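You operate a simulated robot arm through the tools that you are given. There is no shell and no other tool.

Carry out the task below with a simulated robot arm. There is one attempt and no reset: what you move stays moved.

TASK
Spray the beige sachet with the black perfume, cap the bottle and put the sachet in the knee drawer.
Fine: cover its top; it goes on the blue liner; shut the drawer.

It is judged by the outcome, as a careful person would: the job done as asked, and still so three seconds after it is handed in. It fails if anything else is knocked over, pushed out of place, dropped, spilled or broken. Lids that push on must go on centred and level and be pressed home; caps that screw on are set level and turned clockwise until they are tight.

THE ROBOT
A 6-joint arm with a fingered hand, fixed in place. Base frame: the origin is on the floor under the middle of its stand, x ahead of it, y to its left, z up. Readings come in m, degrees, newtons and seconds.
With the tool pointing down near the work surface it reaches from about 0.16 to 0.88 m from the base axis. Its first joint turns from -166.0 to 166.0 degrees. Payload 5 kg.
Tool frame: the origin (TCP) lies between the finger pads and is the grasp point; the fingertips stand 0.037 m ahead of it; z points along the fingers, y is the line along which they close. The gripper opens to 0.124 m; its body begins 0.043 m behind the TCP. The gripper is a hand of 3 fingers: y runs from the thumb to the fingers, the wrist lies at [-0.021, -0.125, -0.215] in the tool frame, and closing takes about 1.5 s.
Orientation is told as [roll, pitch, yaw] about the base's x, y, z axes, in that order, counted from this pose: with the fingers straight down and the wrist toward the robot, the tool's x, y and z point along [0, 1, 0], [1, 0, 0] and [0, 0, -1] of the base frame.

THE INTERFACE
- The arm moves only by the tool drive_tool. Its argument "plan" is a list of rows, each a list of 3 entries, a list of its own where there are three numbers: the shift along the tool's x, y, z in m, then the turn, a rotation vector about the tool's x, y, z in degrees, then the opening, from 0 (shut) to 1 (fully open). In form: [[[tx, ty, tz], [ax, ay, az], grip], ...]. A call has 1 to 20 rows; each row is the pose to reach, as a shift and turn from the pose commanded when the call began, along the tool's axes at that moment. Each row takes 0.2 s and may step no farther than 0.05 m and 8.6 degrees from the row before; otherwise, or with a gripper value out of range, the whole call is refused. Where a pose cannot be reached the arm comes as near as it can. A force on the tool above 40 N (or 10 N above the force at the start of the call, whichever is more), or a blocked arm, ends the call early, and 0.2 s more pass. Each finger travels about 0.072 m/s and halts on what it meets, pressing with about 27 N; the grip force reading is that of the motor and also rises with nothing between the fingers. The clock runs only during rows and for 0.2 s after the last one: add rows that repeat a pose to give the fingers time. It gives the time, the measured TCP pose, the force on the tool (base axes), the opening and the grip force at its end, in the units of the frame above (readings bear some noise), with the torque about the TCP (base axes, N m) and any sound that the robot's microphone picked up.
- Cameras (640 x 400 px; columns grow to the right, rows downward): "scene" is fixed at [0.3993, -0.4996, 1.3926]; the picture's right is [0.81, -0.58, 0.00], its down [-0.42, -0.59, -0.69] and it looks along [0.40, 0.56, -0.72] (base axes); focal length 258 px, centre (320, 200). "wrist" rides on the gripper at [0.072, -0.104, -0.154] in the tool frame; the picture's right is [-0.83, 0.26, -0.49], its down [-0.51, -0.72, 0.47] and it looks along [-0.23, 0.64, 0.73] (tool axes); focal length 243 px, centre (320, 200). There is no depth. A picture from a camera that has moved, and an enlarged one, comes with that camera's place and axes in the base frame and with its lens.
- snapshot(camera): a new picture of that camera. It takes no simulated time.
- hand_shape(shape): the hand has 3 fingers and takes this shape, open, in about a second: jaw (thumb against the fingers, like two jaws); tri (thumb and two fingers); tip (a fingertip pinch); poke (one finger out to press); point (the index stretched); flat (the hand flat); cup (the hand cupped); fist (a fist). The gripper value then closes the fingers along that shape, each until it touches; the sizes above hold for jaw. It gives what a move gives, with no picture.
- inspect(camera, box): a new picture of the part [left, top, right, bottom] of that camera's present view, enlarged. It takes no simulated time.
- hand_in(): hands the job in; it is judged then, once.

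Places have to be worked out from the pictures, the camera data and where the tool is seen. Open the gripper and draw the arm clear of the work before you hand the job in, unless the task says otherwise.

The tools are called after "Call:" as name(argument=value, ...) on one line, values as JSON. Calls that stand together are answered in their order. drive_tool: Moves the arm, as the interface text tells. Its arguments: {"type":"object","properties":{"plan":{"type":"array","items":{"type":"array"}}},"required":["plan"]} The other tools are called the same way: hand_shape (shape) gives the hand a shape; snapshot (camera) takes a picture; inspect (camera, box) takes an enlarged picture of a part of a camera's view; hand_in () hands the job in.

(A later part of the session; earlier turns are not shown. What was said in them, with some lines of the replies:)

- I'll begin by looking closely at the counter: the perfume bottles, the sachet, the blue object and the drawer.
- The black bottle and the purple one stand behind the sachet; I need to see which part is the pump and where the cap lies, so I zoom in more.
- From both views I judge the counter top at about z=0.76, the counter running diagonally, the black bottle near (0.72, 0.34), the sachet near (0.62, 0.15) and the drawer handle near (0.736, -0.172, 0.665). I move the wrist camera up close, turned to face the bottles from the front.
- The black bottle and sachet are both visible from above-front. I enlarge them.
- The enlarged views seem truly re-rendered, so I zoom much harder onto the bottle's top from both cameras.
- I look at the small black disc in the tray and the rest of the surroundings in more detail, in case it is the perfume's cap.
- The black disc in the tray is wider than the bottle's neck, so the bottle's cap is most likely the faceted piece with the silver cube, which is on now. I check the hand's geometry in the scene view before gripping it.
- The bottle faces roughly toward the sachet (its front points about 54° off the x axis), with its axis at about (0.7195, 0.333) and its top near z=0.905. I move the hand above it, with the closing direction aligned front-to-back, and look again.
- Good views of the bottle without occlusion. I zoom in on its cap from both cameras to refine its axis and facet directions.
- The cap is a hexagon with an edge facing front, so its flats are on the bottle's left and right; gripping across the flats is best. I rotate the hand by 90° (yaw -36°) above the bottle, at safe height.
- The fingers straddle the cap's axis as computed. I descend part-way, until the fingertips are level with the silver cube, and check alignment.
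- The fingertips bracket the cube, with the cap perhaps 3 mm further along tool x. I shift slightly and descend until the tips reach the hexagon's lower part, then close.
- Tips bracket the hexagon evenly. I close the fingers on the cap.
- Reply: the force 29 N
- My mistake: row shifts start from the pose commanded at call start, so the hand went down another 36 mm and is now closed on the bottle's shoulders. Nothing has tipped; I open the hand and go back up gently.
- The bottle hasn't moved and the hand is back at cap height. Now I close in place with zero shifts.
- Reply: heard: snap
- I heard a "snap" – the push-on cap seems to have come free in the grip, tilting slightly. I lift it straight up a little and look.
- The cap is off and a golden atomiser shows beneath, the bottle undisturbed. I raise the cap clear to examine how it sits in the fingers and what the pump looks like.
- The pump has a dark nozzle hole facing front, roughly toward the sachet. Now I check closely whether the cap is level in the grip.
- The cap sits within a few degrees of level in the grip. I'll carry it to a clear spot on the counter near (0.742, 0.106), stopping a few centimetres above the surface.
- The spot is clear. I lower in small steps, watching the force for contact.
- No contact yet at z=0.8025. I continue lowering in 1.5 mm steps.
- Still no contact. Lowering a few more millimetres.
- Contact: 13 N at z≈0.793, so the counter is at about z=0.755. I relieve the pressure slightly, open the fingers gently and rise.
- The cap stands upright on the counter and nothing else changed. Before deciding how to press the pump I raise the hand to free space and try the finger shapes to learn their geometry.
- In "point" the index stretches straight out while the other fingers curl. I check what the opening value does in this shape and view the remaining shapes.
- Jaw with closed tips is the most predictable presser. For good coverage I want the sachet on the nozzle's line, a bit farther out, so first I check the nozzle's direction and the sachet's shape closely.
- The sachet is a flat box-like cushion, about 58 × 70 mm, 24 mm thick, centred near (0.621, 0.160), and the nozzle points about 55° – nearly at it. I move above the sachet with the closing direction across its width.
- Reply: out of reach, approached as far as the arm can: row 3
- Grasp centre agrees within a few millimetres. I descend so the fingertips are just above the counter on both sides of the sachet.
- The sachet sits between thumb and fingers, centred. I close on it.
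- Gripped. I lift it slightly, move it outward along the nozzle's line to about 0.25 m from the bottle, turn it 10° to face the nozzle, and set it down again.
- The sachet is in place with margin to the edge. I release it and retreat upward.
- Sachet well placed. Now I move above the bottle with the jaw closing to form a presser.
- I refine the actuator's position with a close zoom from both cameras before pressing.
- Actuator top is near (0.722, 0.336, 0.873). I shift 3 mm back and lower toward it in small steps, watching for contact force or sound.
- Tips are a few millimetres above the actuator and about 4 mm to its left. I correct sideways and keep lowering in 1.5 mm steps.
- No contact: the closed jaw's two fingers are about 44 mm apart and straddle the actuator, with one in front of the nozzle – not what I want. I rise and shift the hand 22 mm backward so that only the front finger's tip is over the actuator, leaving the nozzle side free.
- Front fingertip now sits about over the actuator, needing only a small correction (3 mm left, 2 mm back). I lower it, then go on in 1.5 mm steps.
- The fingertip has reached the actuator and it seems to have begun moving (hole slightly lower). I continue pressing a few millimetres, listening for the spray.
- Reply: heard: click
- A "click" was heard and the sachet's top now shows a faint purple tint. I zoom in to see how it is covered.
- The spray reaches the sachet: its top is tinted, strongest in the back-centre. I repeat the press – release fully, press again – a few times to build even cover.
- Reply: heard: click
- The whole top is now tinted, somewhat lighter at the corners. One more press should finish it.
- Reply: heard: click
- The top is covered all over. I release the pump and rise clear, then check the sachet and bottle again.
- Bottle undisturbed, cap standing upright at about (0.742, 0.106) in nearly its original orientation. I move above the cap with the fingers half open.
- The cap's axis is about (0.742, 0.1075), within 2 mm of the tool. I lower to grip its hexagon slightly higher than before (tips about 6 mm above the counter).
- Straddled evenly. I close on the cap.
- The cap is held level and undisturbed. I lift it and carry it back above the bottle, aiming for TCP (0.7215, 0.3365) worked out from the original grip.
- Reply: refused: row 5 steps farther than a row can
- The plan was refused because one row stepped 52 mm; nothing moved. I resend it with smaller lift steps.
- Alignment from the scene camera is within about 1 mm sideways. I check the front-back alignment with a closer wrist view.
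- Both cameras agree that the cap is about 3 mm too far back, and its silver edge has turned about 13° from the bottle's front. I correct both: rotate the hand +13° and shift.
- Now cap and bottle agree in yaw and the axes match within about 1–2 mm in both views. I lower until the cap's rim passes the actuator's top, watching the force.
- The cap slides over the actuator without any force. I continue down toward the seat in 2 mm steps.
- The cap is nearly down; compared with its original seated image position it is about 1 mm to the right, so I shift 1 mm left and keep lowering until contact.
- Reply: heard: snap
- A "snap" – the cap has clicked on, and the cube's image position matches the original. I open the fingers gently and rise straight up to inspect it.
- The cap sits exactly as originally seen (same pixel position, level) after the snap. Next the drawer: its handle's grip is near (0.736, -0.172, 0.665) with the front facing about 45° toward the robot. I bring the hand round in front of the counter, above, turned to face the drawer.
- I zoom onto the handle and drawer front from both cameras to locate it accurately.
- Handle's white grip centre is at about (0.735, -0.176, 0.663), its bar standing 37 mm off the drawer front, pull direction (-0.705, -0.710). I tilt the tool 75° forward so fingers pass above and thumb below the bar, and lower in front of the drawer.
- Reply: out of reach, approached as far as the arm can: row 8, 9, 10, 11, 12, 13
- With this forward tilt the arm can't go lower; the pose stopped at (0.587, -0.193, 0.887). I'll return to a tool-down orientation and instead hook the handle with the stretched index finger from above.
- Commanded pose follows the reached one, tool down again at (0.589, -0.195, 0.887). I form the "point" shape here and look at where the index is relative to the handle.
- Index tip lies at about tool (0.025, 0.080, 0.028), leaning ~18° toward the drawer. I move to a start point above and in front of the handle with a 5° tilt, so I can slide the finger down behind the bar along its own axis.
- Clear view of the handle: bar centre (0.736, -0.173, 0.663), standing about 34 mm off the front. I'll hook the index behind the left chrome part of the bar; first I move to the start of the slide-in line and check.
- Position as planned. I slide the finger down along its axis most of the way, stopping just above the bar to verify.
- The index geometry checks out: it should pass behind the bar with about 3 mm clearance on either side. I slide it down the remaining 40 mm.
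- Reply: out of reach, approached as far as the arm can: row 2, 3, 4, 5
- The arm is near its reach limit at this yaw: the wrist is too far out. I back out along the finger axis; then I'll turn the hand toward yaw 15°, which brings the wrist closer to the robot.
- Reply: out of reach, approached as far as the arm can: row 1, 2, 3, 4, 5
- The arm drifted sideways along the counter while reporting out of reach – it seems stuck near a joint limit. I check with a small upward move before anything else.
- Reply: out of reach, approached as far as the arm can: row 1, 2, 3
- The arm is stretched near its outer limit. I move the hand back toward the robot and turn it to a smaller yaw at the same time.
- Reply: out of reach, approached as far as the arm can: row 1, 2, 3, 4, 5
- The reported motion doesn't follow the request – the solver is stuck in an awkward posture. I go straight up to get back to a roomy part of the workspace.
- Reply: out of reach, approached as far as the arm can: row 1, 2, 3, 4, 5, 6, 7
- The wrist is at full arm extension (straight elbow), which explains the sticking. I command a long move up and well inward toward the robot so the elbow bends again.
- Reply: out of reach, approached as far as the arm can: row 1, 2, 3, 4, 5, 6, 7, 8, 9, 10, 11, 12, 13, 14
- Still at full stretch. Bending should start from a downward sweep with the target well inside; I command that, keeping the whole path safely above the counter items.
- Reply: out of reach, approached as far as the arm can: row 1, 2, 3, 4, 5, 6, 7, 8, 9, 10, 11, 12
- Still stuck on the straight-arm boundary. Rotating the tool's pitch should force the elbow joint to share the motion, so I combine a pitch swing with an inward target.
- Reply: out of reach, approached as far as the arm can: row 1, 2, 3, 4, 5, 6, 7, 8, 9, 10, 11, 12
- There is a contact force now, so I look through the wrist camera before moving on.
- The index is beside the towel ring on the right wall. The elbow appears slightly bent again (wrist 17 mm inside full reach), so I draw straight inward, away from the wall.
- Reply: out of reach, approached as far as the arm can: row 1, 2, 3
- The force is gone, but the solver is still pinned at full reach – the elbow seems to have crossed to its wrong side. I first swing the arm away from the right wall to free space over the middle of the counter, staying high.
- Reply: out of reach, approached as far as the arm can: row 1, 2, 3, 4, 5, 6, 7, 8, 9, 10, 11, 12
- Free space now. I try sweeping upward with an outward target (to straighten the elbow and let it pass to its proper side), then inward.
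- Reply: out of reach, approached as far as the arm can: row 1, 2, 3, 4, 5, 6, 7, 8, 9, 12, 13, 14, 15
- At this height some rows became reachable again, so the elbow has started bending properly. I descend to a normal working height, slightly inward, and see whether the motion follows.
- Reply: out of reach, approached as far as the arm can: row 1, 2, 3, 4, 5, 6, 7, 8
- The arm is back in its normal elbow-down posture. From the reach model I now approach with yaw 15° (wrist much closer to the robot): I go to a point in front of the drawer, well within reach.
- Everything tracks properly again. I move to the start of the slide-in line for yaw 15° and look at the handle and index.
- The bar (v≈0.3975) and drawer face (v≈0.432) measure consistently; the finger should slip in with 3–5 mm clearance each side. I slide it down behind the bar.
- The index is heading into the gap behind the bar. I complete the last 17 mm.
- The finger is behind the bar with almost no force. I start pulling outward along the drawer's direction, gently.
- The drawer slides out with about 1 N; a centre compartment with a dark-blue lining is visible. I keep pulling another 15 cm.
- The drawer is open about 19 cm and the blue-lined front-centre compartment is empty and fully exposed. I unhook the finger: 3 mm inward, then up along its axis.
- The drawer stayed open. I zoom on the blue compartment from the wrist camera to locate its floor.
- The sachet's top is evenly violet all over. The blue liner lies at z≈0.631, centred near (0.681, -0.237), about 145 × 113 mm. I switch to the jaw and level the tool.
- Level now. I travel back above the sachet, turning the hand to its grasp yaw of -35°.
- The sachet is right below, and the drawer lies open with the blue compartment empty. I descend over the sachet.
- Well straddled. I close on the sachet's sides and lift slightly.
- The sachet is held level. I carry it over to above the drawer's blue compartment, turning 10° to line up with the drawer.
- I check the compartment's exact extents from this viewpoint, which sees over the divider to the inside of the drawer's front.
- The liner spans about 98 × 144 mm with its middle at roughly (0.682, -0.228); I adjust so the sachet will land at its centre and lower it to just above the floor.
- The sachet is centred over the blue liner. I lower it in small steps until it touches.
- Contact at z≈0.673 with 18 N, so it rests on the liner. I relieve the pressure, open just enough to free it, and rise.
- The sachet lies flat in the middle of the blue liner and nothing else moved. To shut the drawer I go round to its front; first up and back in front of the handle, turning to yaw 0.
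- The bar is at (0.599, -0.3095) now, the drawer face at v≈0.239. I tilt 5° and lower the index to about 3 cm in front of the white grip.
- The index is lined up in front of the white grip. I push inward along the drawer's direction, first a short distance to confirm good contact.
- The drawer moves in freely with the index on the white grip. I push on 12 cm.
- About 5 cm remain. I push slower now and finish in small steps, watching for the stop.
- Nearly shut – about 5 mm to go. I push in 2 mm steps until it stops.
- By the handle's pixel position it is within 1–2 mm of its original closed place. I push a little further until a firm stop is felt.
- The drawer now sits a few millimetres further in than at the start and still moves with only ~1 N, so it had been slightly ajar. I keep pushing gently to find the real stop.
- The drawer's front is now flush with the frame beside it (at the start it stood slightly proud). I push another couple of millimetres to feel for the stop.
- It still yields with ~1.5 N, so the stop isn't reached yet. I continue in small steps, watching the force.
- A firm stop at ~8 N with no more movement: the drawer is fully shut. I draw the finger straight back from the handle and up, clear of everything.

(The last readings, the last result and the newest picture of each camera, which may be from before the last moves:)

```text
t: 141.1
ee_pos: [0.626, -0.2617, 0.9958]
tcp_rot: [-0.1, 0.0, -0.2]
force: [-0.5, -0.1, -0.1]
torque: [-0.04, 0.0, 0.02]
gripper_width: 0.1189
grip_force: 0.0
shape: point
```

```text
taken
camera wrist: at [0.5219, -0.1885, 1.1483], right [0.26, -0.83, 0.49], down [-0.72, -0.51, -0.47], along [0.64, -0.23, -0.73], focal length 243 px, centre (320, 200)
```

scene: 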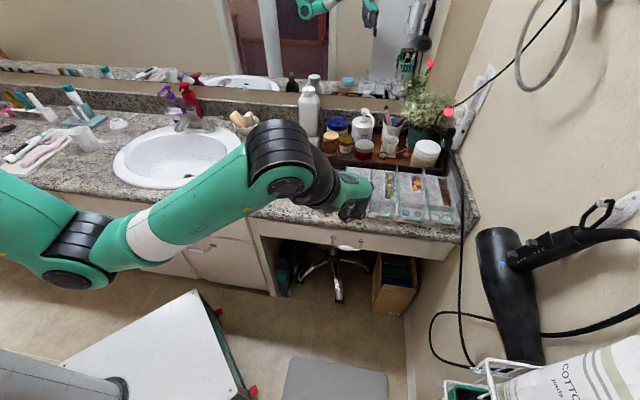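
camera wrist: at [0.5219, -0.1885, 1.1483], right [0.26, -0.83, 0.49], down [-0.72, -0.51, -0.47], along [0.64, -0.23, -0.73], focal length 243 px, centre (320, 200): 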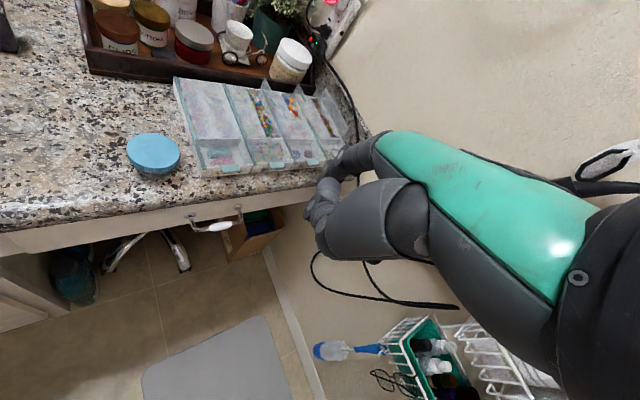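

Everything looks in order with the drawer shut. I open the hand to the jaw shape and move the arm clear, up and back toward the robot.

Call:
drive_tool(plan=[[[0.0187, -0.021, -0.034], [0, 0, 0], 1], [[0.0373, -0.042, -0.068], [0, 0, 0], 1], [[0.056, -0.063, -0.102], [0, 0, 0], 1], [[0.0747, -0.084, -0.136], [0, 0, 0], 1], [[0.0933, -0.105, -0.17], [0, 0, 0], 1], [[0.112, -0.126, -0.204], [0, 0, 0], 1], [[0.112, -0.126, -0.204], [0, 0, 0], 1]])

Call:
hand_shape(shape="jaw")

Call:
snapshot(camera="scene")

Call:
inspect(camera="scene", box=[247, 115, 307, 165])

Call:
inspect(camera="scene", box=[240, 160, 480, 290])

```text
t: 142.7
ee_pos: [0.5353, -0.1552, 1.112]
tcp_rot: [0.0, -0.2, -0.1]
force: [0.2, 0.7, 0.0]
torque: [-0.01, -0.03, 0.01]
gripper_width: 0.1188
grip_force: 0.1
shape: point
out of reach, approached as far as the arm can: row 4, 5, 6, 7
```

```text
t: 143.6
ee_pos: [0.5355, -0.1558, 1.1125]
tcp_rot: [-0.1, -0.3, 0.0]
force: [0.2, 0.6, 0.5]
torque: [0.0, -0.01, 0.0]
gripper_width: 0.1236
grip_force: 0.2
shape: jaw
```

```text
taken
```

scene: 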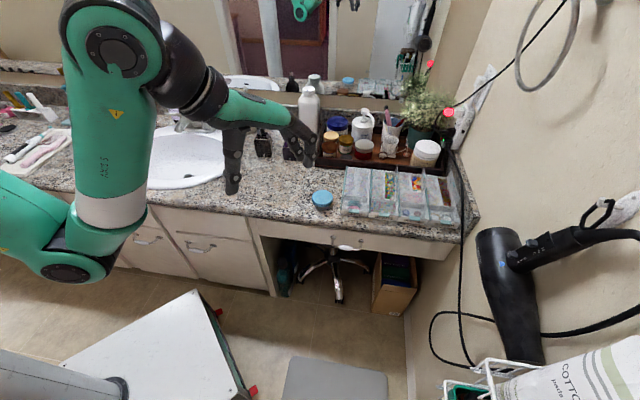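

```text
8.00 times, centred on (277, 140) of scene
camera zoom: at [0.3993, -0.4996, 1.3926], right [0.81, -0.58, 0.0], down [-0.42, -0.59, -0.69], along [0.4, 0.56, -0.72], focal length 2067 px, centre (664, 680)
```

zoom: 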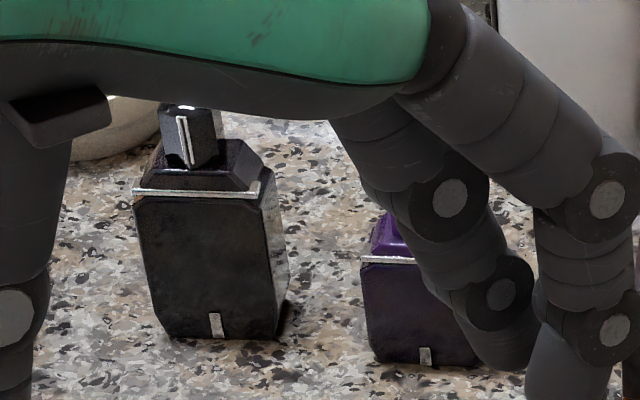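

```text
2.67 times, centred on (360, 225) of scene
camera zoom: at [0.3993, -0.4996, 1.3926], right [0.81, -0.58, 0.0], down [-0.42, -0.59, -0.69], along [0.4, 0.56, -0.72], focal length 689 px, centre (213, 133)
```

zoom: 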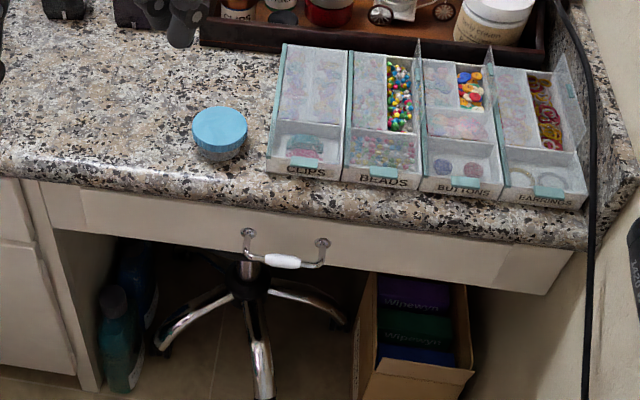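

The drawer is flush. The arm hides the bottles from this angle, so I move back to about the starting pose to confirm the final state.

Call:
drive_tool(plan=[[[0.0138, 0.0407, -0.004], [0, 0, 0], 1], [[0.0276, 0.0814, -0.008], [0, 0, 0], 1], [[0.0414, 0.1221, -0.012], [0, 0, 0], 1], [[0.0552, 0.1628, -0.016], [0, 0, 0], 1], [[0.069, 0.2035, -0.02], [0, 0, 0], 1], [[0.069, 0.2035, -0.02], [0, 0, 0], 1]])

Call:
snapshot(camera="scene")

Call:
inspect(camera="scene", box=[247, 115, 307, 165])

Call:
snapshot(camera="wrist")

```text
t: 145.0
ee_pos: [0.7407, -0.0863, 1.1264]
tcp_rot: [-0.2, 0.0, -0.2]
force: [-1.0, 0.3, -0.3]
torque: [0.02, 0.02, 0.01]
gripper_width: 0.124
grip_force: 0.0
shape: jaw
```

```text
taken
```

scene: 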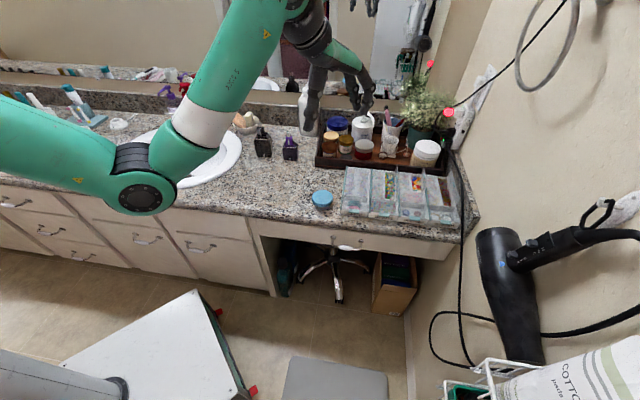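

```text
8.00 times, centred on (277, 140) of scene
camera zoom: at [0.3993, -0.4996, 1.3926], right [0.81, -0.58, 0.0], down [-0.42, -0.59, -0.69], along [0.4, 0.56, -0.72], focal length 2067 px, centre (664, 680)
```

zoom: 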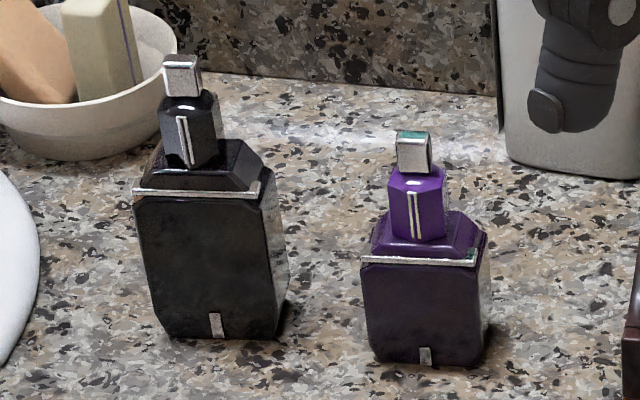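

```text
taken
camera wrist: at [0.6358, -0.013, 1.2798], right [0.26, -0.83, 0.49], down [-0.72, -0.51, -0.47], along [0.64, -0.23, -0.73], focal length 243 px, centre (320, 200)
```

wrist: 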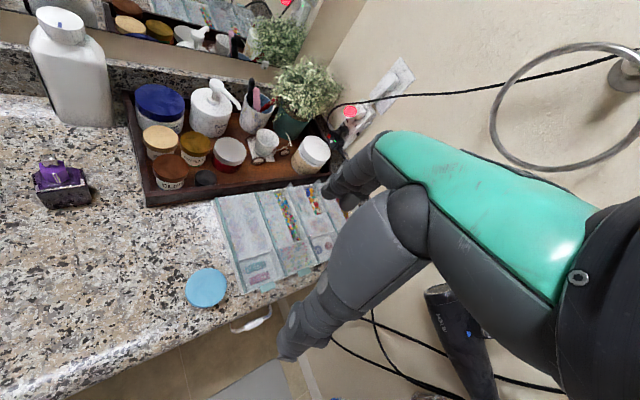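

All objects stand where they began, the drawer is shut, and the arm is clear. One last close look at the cap's seating against the purple bottle's as reference.

Call:
inspect(camera="scene", box=[252, 118, 274, 142])

Call:
inspect(camera="scene", box=[240, 195, 480, 280])

```text
16.00 times, centred on (263, 130) of scene
camera zoom: at [0.3993, -0.4996, 1.3926], right [0.81, -0.58, 0.0], down [-0.42, -0.59, -0.69], along [0.4, 0.56, -0.72], focal length 4135 px, centre (1232, 1320)
```

zoom: 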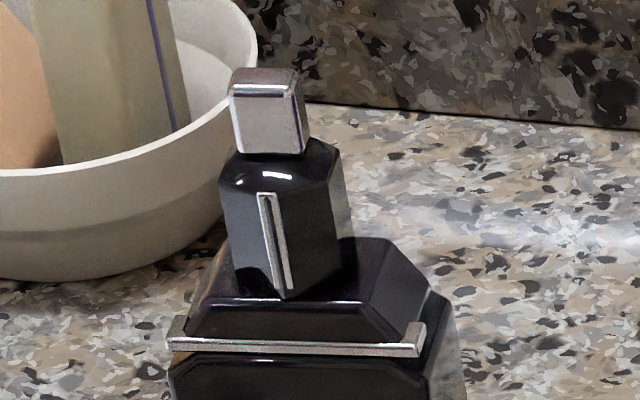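

```text
2.67 times, centred on (360, 238) of scene
camera zoom: at [0.3993, -0.4996, 1.3926], right [0.81, -0.58, 0.0], down [-0.42, -0.59, -0.69], along [0.4, 0.56, -0.72], focal length 689 px, centre (213, 100)
```

zoom: 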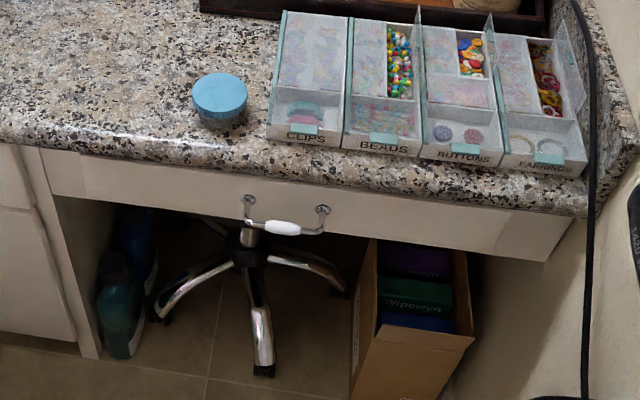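

The cap sits level and flush on the bottle's shoulder, the sachet is in the shut drawer on the blue liner, and the open hand is clear of the work. I hand the job in.

Call:
hand_in()

```text
The job is handed in.
```

The beige sachet is sprayed, the black bottle is capped, and the sachet is on the blue liner with the drawer shut. I've handed the job in but haven't been given a verdict.

- **Spray:** I pressed the pump three times. The whole top of the sachet shows the violet tint, slightly lighter at the corners. Some spray also landed on the counter around it.
- **Cap:** It went back on with an audible snap. It sits level and in the same position as at the start. I did not press it again afterwards, because the snap and its position showed it was home.
- **Sachet and drawer:** The sachet lies flat near the middle of the blue liner. I pushed the drawer until it met a firm stop, flush with its frame.
- **Everything else:** Nothing was knocked over or dropped, and the final pictures show everything else where it started.

There were two slips:
- **Grip on the bottle:** I closed the hand on the bottle's shoulders when first going for the cap. The bottle did not move.
- **Towel ring:** While reaching for the drawer, the arm stuck at full stretch and a finger pressed lightly, at about 11 N, on or beside the towel ring. The ring looks unmoved.
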